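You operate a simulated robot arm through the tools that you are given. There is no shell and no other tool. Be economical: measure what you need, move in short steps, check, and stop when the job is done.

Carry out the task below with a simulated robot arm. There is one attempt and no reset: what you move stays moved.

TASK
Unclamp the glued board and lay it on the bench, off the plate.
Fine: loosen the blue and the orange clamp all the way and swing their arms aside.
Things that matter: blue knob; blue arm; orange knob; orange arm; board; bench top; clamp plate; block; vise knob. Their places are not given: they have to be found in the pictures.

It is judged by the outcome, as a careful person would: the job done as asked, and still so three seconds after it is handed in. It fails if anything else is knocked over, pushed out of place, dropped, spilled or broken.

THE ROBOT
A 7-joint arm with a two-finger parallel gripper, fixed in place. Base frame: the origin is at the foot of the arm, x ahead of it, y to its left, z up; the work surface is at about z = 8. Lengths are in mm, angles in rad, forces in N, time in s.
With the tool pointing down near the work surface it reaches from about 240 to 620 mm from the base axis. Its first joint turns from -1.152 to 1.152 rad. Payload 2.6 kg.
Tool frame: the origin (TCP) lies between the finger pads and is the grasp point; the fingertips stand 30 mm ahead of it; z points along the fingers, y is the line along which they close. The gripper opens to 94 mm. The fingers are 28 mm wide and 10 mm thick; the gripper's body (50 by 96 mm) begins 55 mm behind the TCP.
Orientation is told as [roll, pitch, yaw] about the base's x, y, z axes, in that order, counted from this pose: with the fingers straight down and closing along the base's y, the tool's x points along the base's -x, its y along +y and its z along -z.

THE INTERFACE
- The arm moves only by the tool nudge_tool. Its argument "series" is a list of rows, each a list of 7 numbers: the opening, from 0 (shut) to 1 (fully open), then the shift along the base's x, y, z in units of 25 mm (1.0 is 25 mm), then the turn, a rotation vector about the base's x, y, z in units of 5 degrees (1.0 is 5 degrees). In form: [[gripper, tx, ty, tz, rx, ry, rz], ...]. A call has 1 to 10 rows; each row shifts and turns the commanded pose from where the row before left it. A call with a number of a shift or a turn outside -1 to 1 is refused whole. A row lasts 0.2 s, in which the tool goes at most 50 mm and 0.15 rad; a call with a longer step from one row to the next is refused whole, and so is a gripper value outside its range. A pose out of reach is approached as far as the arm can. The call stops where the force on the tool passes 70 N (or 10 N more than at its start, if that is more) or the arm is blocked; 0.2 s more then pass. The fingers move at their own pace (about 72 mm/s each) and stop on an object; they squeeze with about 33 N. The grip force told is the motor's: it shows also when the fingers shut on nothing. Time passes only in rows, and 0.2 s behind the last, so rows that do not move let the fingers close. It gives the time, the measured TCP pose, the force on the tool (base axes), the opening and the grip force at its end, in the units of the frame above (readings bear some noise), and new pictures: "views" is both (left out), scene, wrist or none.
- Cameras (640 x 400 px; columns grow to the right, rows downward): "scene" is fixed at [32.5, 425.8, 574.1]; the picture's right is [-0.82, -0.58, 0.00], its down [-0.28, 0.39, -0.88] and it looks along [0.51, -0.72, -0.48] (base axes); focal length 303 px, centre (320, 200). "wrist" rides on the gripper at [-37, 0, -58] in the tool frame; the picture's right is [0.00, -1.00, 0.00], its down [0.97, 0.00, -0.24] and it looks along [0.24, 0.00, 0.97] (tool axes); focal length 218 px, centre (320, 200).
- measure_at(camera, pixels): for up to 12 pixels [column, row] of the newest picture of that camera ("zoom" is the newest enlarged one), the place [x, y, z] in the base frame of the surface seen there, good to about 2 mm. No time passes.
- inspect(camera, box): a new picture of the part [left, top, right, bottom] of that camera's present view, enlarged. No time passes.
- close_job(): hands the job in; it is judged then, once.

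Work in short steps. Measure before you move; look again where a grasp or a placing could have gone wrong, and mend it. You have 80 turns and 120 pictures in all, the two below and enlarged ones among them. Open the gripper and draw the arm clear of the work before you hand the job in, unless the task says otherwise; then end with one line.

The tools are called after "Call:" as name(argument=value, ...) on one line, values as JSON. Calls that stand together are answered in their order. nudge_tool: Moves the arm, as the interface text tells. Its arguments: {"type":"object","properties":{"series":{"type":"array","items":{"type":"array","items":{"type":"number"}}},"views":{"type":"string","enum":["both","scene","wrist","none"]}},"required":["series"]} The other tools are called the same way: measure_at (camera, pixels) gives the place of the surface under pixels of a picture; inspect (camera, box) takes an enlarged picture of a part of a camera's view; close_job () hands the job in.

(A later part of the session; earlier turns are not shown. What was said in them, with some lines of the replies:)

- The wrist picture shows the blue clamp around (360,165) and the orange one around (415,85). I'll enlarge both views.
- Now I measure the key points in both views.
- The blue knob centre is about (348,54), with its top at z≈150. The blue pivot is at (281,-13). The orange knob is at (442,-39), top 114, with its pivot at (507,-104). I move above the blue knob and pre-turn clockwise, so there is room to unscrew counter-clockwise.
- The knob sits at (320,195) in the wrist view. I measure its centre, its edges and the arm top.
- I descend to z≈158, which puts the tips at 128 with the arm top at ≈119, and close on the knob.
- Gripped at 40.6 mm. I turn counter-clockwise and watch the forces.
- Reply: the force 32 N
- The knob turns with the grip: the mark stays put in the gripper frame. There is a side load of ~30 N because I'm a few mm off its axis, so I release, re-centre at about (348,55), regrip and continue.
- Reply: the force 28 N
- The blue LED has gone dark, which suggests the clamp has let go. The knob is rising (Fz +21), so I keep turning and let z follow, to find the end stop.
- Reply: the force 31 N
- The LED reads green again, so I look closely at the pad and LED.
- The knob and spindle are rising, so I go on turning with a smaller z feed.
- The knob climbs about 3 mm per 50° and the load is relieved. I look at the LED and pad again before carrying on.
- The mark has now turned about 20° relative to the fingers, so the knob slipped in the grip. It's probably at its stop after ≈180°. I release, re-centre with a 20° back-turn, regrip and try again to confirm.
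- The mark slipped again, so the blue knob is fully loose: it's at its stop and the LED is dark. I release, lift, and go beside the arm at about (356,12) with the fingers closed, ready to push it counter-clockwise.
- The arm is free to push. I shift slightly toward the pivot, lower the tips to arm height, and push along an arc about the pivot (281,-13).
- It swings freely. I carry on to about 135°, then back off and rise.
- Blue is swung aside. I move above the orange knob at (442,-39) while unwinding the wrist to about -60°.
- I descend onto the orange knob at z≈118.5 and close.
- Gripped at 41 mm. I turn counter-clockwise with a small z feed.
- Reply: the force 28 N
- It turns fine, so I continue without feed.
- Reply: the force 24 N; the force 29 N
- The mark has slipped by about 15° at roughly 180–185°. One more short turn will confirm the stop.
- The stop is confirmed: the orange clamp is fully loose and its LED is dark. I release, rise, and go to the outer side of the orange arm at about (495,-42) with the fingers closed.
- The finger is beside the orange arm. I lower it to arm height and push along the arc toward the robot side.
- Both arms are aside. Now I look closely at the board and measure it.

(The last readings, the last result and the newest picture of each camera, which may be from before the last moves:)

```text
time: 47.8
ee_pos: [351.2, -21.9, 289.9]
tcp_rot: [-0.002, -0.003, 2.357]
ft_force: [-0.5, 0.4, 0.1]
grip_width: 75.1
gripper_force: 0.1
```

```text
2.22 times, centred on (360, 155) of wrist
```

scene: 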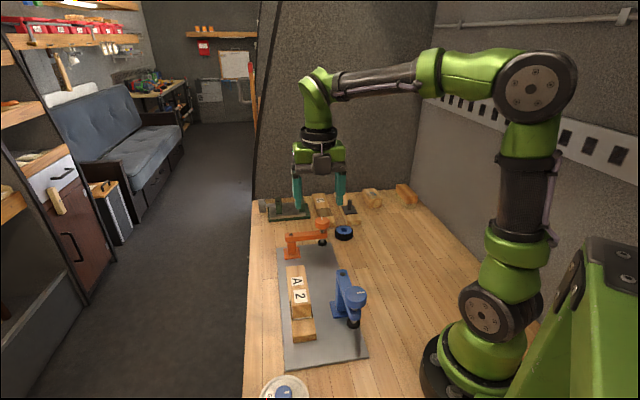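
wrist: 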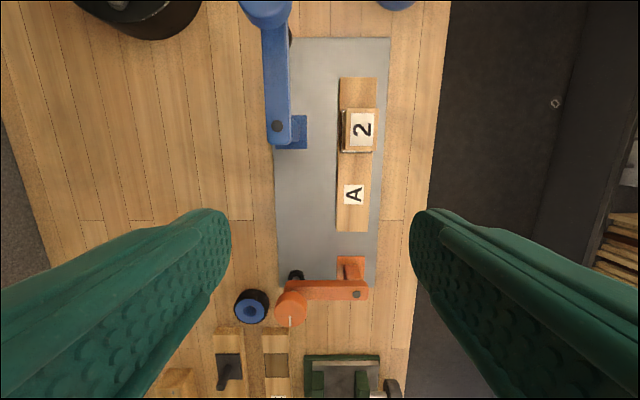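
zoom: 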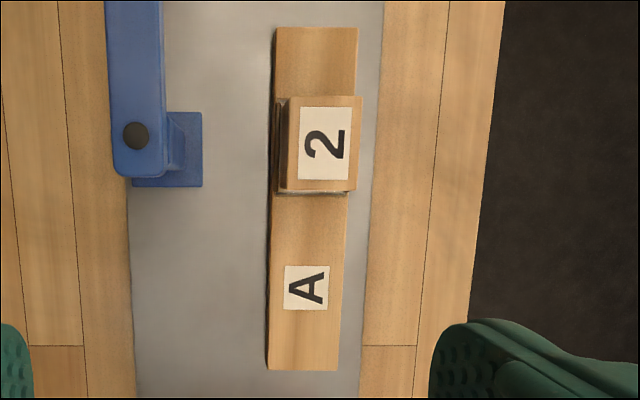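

The board is about 213×44×20 mm, centred at (376,24), with the block on top. The bare bench on the robot side of the plate around (300,-140) looks free, so I check heights and neighbours there.

Call:
measure_at(camera="wrist", pixels=[[237, 300], [250, 290], [228, 328], [180, 180], [230, 180], [150, 100], [277, 180], [200, 120], [225, 60], [180, 30], [290, 305], [180, 210]])

```text
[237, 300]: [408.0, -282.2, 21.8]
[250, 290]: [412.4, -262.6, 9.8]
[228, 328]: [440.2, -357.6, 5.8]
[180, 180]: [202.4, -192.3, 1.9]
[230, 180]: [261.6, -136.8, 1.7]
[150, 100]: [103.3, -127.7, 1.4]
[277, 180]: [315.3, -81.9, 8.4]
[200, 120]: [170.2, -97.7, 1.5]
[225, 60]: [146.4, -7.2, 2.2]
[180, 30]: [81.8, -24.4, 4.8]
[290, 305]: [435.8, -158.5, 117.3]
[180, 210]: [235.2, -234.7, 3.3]
```

The bench is clear there (z≈2). I move over the board's balance point at about (371.7,28.7) and descend partway with the gripper open.

Call:
nudge_tool(series=[[1, 0.41, 1, -0.6, 0, 0, 0], [1, 0.41, 1, -0.8, 0, 0, 0], [1, 0, 0, -1, 0, 0, 0], [1, 0, 0, -1, 0, 0, 0], [1, 0, 0, -1, 0, 0, 0], [1, 0, 0, -1, 0, 0, 0], [1, 0, 0, -1, 0, 0, 0]])

```text
time: 49.4
ee_pos: [372.9, 27.8, 130.4]
tcp_rot: [-0.001, 0.001, 2.356]
ft_force: [0.2, -0.2, 0.9]
grip_width: 93.9
gripper_force: 0.0
```

scene: 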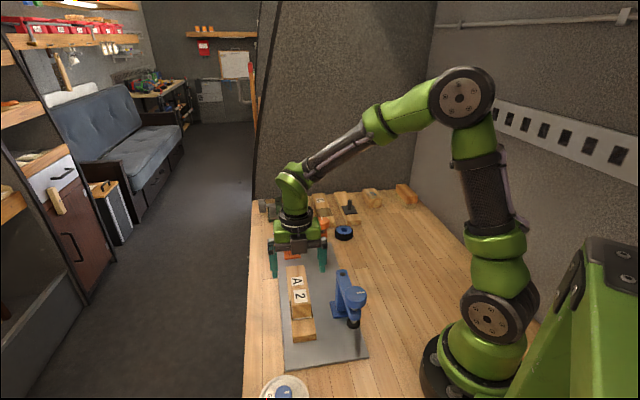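
wrist: 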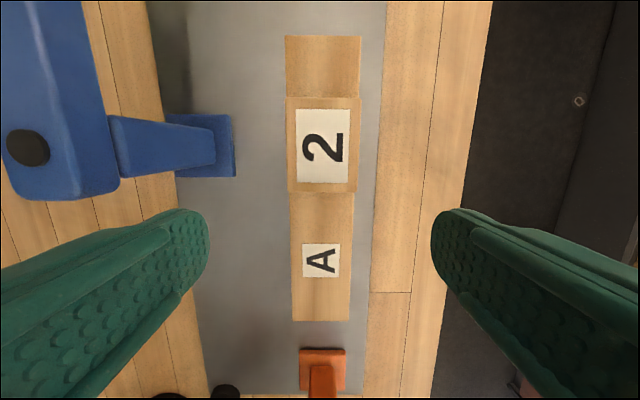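

Alignment is good. I descend to z≈45 and close gently on the board's sides.

Call:
nudge_tool(series=[[1, 0, 0, -1, 0, 0, 0], [1, 0, 0, -1, 0, 0, 0], [1, 0, 0, -1, 0, 0, 0], [1, 0, 0, -0.42, 0, 0, 0], [0.3, 0, 0, 0, 0, 0, 0], [0.3, 0, 0, 0, 0, 0, 0], [0, 0, 0, 0, 0, 0, 0], [0, 0, 0, 0, 0, 0, 0]])

```text
time: 51.2
ee_pos: [371.1, 26.7, 45.6]
tcp_rot: [0.0, 0.0, 2.356]
ft_force: [-0.7, 0.3, 0.0]
grip_width: 49.3
gripper_force: 32.6
```

scene: 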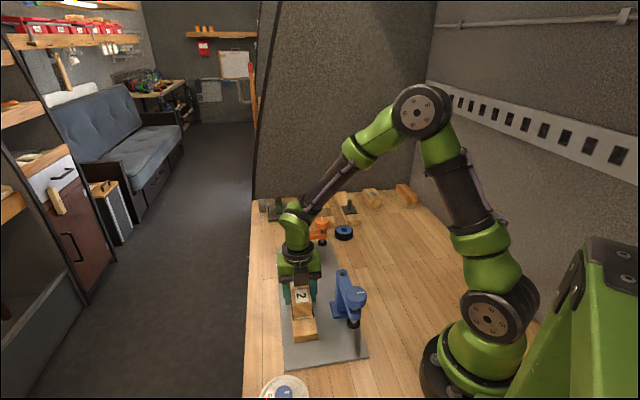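
wrist: 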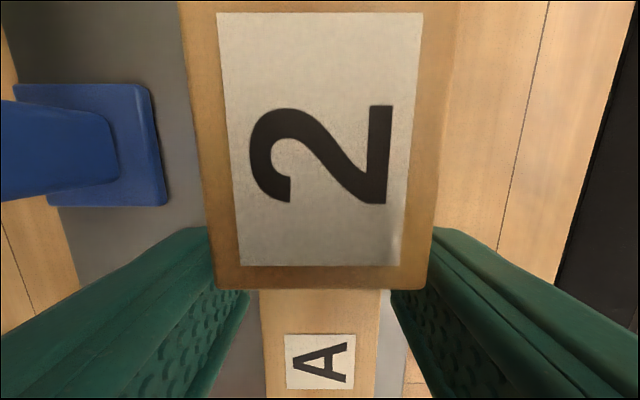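

The width reads 49 mm, wider than the board, and the wrist view shows gaps beside the board. The fingers seem to touch something at the block's lip, so I take a closer look.

Call:
inspect(camera="scene", box=[270, 260, 340, 350])

Call:
inspect(camera="wrist", box=[180, 220, 460, 400])

```text
4.44 times, centred on (305, 305) of scene
```

zoom: 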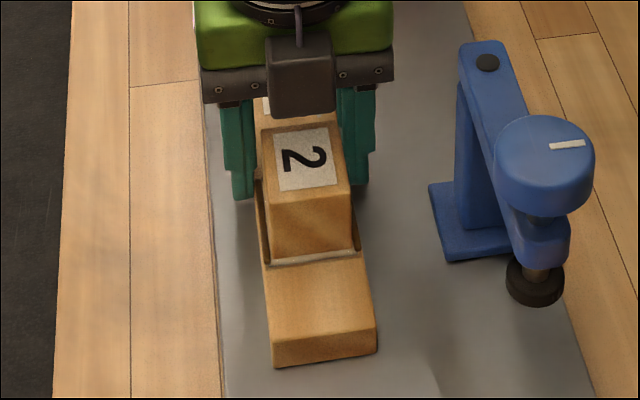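

```text
2.22 times, centred on (320, 310) of wrist
```

zoom: 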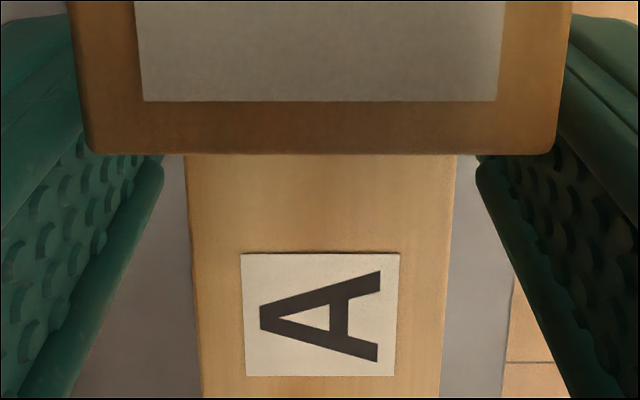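

The lip around the block overlaps the fingers by a few mm. I open, shift 14 mm toward the "A" end so that only the board is gripped, and close again.

Call:
nudge_tool(series=[[0.8, 0, 0, 0, 0, 0, 0], [0.8, 0, 0, 0, 0, 0, 0], [0.8, 0.4, -0.4, 0, 0, 0, 0], [0.8, 0, 0, 0, 0, 0, 0], [0.3, 0, 0, 0, 0, 0, 0], [0.3, 0, 0, 0, 0, 0, 0], [0, 0, 0, 0, 0, 0, 0], [0, 0, 0, 0, 0, 0, 0]], views="wrist")

```text
time: 53.0
ee_pos: [383.7, 15.7, 44.9]
tcp_rot: [0.001, -0.001, 2.357]
ft_force: [0.3, -1.1, 2.0]
grip_width: 49.3
gripper_force: 33.3
```

wrist: 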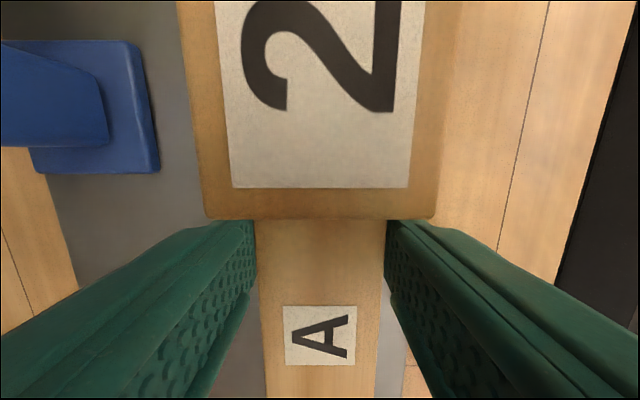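

It's 49.3 mm again, so that is simply the board's width and the grip is good. I lift slowly and check.

Call:
nudge_tool(series=[[0, 0, 0, 0.2, 0, 0, 0], [0, 0, 0, 0.3, 0, 0, 0], [0, 0, 0, 0.4, 0, 0, 0], [0, 0, 0, 0.4, 0, 0, 0]])

```text
time: 54.0
ee_pos: [380.7, 15.7, 78.9]
tcp_rot: [0.0, 0.0, 2.357]
ft_force: [0.0, 0.5, -1.4]
grip_width: 49.1
gripper_force: 32.9
```

scene: 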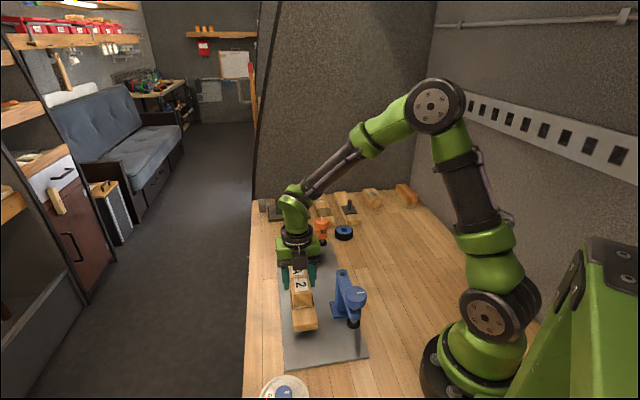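
wrist: 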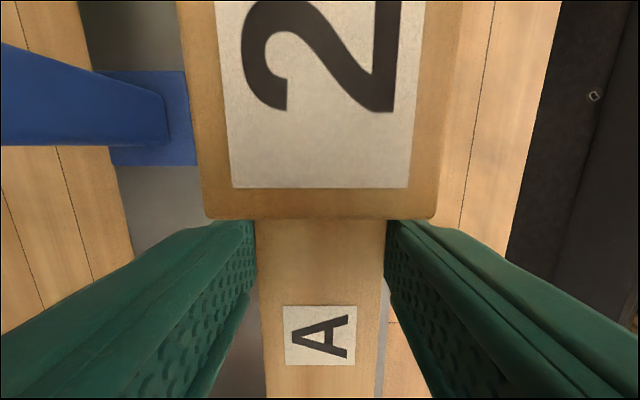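

It lifts level and firm. I raise it well above the clamps.

Call:
nudge_tool(series=[[0, 0, 0, 0.5, 0, 0, 0], [0, 0, 0, 0.7, 0, 0, 0], [0, 0, 0, 0.8, 0, 0, 0], [0, 0, 0, 0.8, 0, 0, 0], [0, 0, 0, 0.8, 0, 0, 0], [0, 0, 0, 0.8, 0, 0, 0], [0, 0, 0, 0.6, 0, 0, 0], [0, 0, 0, 0.4, 0, 0, 0]], views="none")

Call:
nudge_tool(series=[[0, -0.2, -0.4, 0, 0, 0, 0], [0, -0.4, -0.85, 0, 0, 0, 0], [0, -0.4, -0.85, 0, 0, 0, 0], [0, -0.4, -0.85, 0, 0, 0, 0], [0, -0.4, -0.85, 0, 0, 0, 0], [0, -0.4, -0.85, 0, 0, 0, 0], [0, -0.4, -0.85, 0, 0, 0, 0], [0, -0.35, -0.75, 0, 0, 0, 0], [0, -0.25, -0.55, 0, 0, 0, 0]])

```text
time: 55.8
ee_pos: [381.9, 17.1, 213.7]
tcp_rot: [0.001, -0.001, 2.357]
ft_force: [-0.5, -1.1, -1.4]
grip_width: 49.4
gripper_force: 33.3
```

```text
time: 57.8
ee_pos: [320.4, -142.6, 199.7]
tcp_rot: [0.004, 0.001, 2.351]
ft_force: [-0.3, 0.3, -1.8]
grip_width: 49.4
gripper_force: 33.5
out of reach, approached as far as the arm can: row 8, 9
```

scene: 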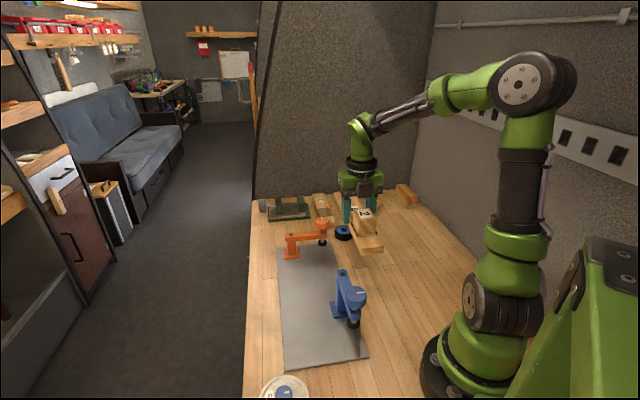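
wrist: 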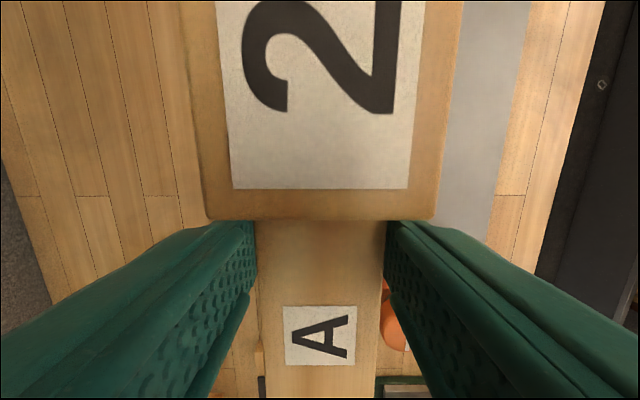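

The wrist joint hit its limit at this yaw and azimuth. I turn the board 10° clockwise to bring it back into reach, and re-read the pose.

Call:
nudge_tool(series=[[0, 0, 0, 0, 0, 0, -0.7], [0, 0, 0, 0, 0, 0, -0.7], [0, 0, 0, 0, 0, 0, -0.7], [0, 0, 0, 0, 0, 0, 0]])

```text
time: 58.8
ee_pos: [320.4, -143.3, 200.3]
tcp_rot: [0.0, -0.001, 2.171]
ft_force: [-1.0, -0.6, -2.2]
grip_width: 48.9
gripper_force: 33.1
```

scene: 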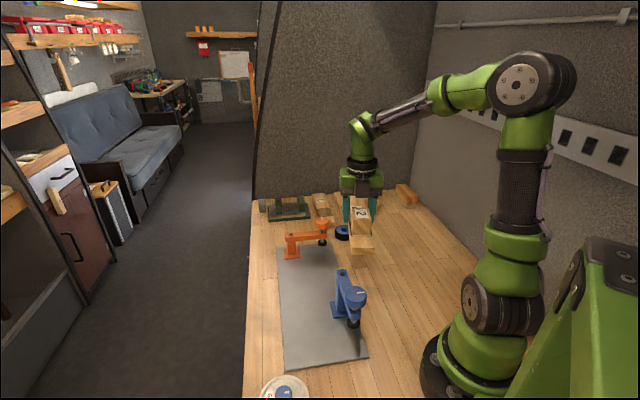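
wrist: 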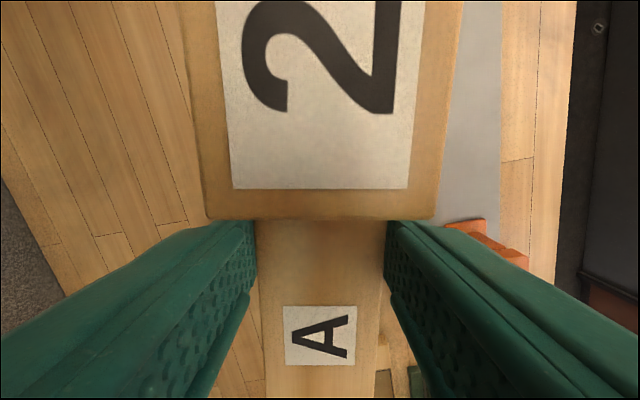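

Pose is clean now. I shift to (294,-161) and descend to about z 65.

Call:
nudge_tool(series=[[0, -0.35, -0.24, 0, 0, 0, 0], [0, -0.35, -0.24, 0, 0, 0, 0], [0, -0.35, -0.24, -0.3, 0, 0, 0], [0, 0, 0, -0.8, 0, 0, 0], [0, 0, 0, -0.9, 0, 0, 0], [0, 0, 0, -0.9, 0, 0, 0], [0, 0, 0, -0.9, 0, 0, 0], [0, 0, 0, -0.8, 0, 0, 0], [0, 0, 0, -0.5, 0, 0, 0], [0, 0, 0, -0.2, 0, 0, 0]])

```text
time: 61.0
ee_pos: [293.0, -160.3, 66.5]
tcp_rot: [0.0, 0.0, 2.173]
ft_force: [-0.4, -0.5, -2.2]
grip_width: 49.2
gripper_force: 33.0
```

scene: 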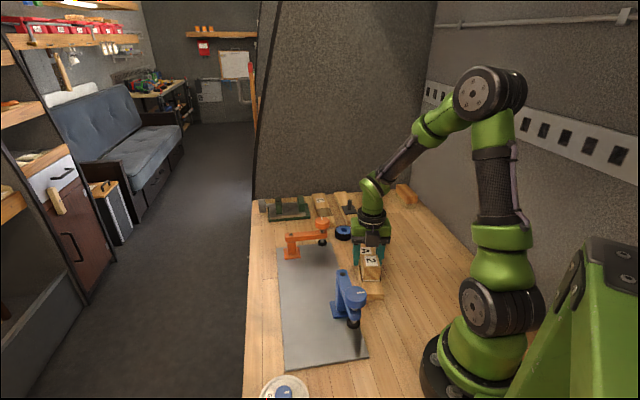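
wrist: 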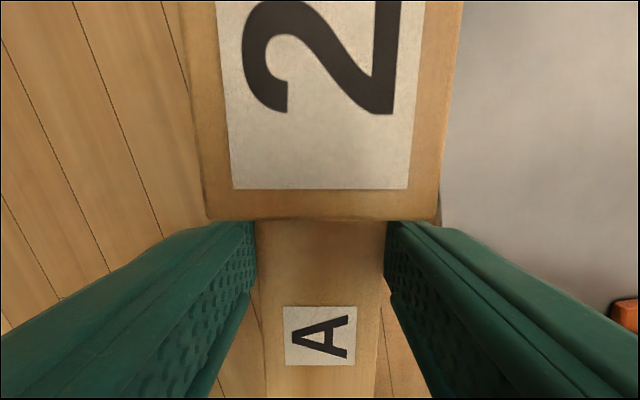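

Call:
inspect(camera="scene", box=[320, 220, 420, 330])

Call:
measure_at(camera="scene", pixels=[[363, 290], [383, 291], [362, 299], [355, 318], [345, 300], [358, 276]])

```text
3.64 times, centred on (370, 275) of scene
```

zoom: 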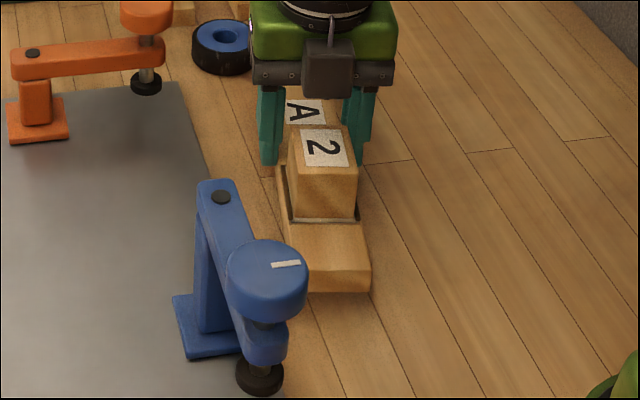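

```text
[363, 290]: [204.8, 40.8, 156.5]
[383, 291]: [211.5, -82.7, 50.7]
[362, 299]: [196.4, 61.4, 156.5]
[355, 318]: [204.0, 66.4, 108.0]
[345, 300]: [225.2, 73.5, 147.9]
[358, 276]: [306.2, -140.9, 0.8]
```

There's about 24 mm of clearance to the plate. I lower gently to contact.

Call:
nudge_tool(series=[[0, 0, 0, -0.4, 0, 0, 0], [0, 0, 0, -0.3, 0, 0, 0], [0, 0, 0, -0.2, 0, 0, 0], [0, 0, 0, -0.1, 0, 0, 0], [0, 0, 0, -0.08, 0, 0, 0]], views="none")

```text
time: 62.2
ee_pos: [293.1, -161.7, 40.7]
tcp_rot: [0.001, 0.0, 2.173]
ft_force: [-0.5, 0.9, -1.6]
grip_width: 49.3
gripper_force: 32.9
```

Call:
nudge_tool(series=[[0, 0, 0, -0.06, 0, 0, 0], [0, 0, 0, -0.05, 0, 0, 0], [0, 0, 0, 0, 0, 0, 0]], views="scene")

```text
time: 63.0
ee_pos: [293.4, -160.1, 37.7]
tcp_rot: [-0.002, -0.001, 2.171]
ft_force: [-1.1, -0.4, 6.1]
grip_width: 49.0
gripper_force: 32.6
```

scene: 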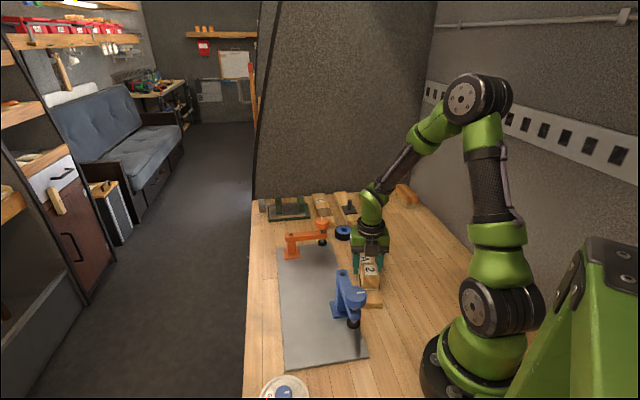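

Contact felt at +6 N. I release partly and rise straight up.

Call:
nudge_tool(series=[[0.6, 0, 0, 0, 0, 0, 0], [0.7, 0, 0, 0, 0, 0, 0], [0.7, 0, 0, 0.3, 0, 0, 0], [0.7, 0, 0, 1, 0, 0, 0], [0.7, 0, 0, 1, 0, 0, 0], [0.7, 0, 0, 1, 0, 0, 0], [0.8, 0, 0, 1, 0, 0, 0], [1, 0, 0, 1, 0, 0, 0], [1, 0, 0, 1, 0, 0, 0], [1, 0, 0, 1, 0, 0, 0]])

```text
time: 65.2
ee_pos: [293.6, -162.3, 220.6]
tcp_rot: [0.004, 0.003, 2.169]
ft_force: [-0.9, -0.2, -0.4]
grip_width: 93.9
gripper_force: 0.2
```

scene: 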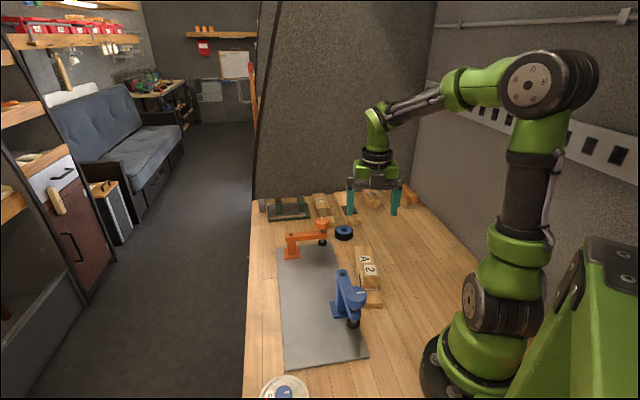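
wrist: 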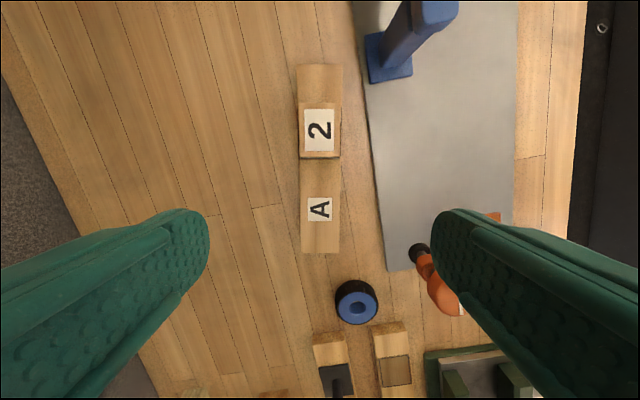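

The board lies on the bench off the plate, with the block still on it. I rise further and do a last check of the clamps.

Call:
nudge_tool(series=[[1, 0.2, 0.3, 1, 0, 0, 0], [1, 0.2, 0.3, 1, 0, 0, 0], [1, 0.2, 0.3, 1, 0, 0, 0], [1, 0, 0, 0, 0, 0, 0]], views="none")

Call:
inspect(camera="scene", box=[240, 185, 440, 375])

```text
time: 66.2
ee_pos: [323.1, -131.7, 287.4]
tcp_rot: [0.002, -0.001, 2.171]
ft_force: [0.0, -0.2, 0.3]
grip_width: 94.2
gripper_force: 0.0
out of reach, approached as far as the arm can: row 1, 2, 3
```

```text
2.11 times, centred on (340, 280) of scene
```

zoom: 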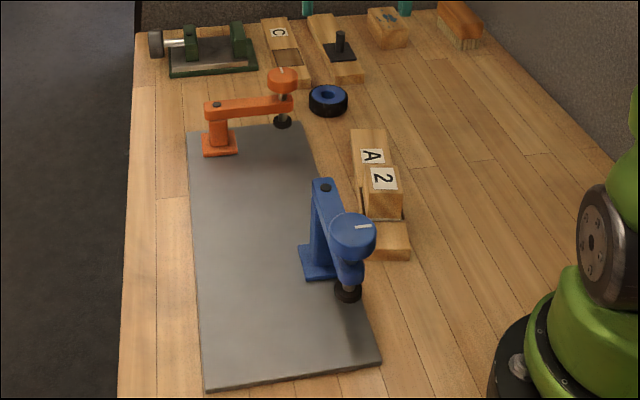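

Everything is as asked: both clamps are loose with their arms aside, the board is flat on the bench off the plate, and the arm is clear. I hand the job in.

Call:
close_job()

```text
The job is handed in.
```

The blue and orange clamps are loosened to their stops and swung aside, and the glued board, with its block still on it, lies flat on the bench clear of the plate.
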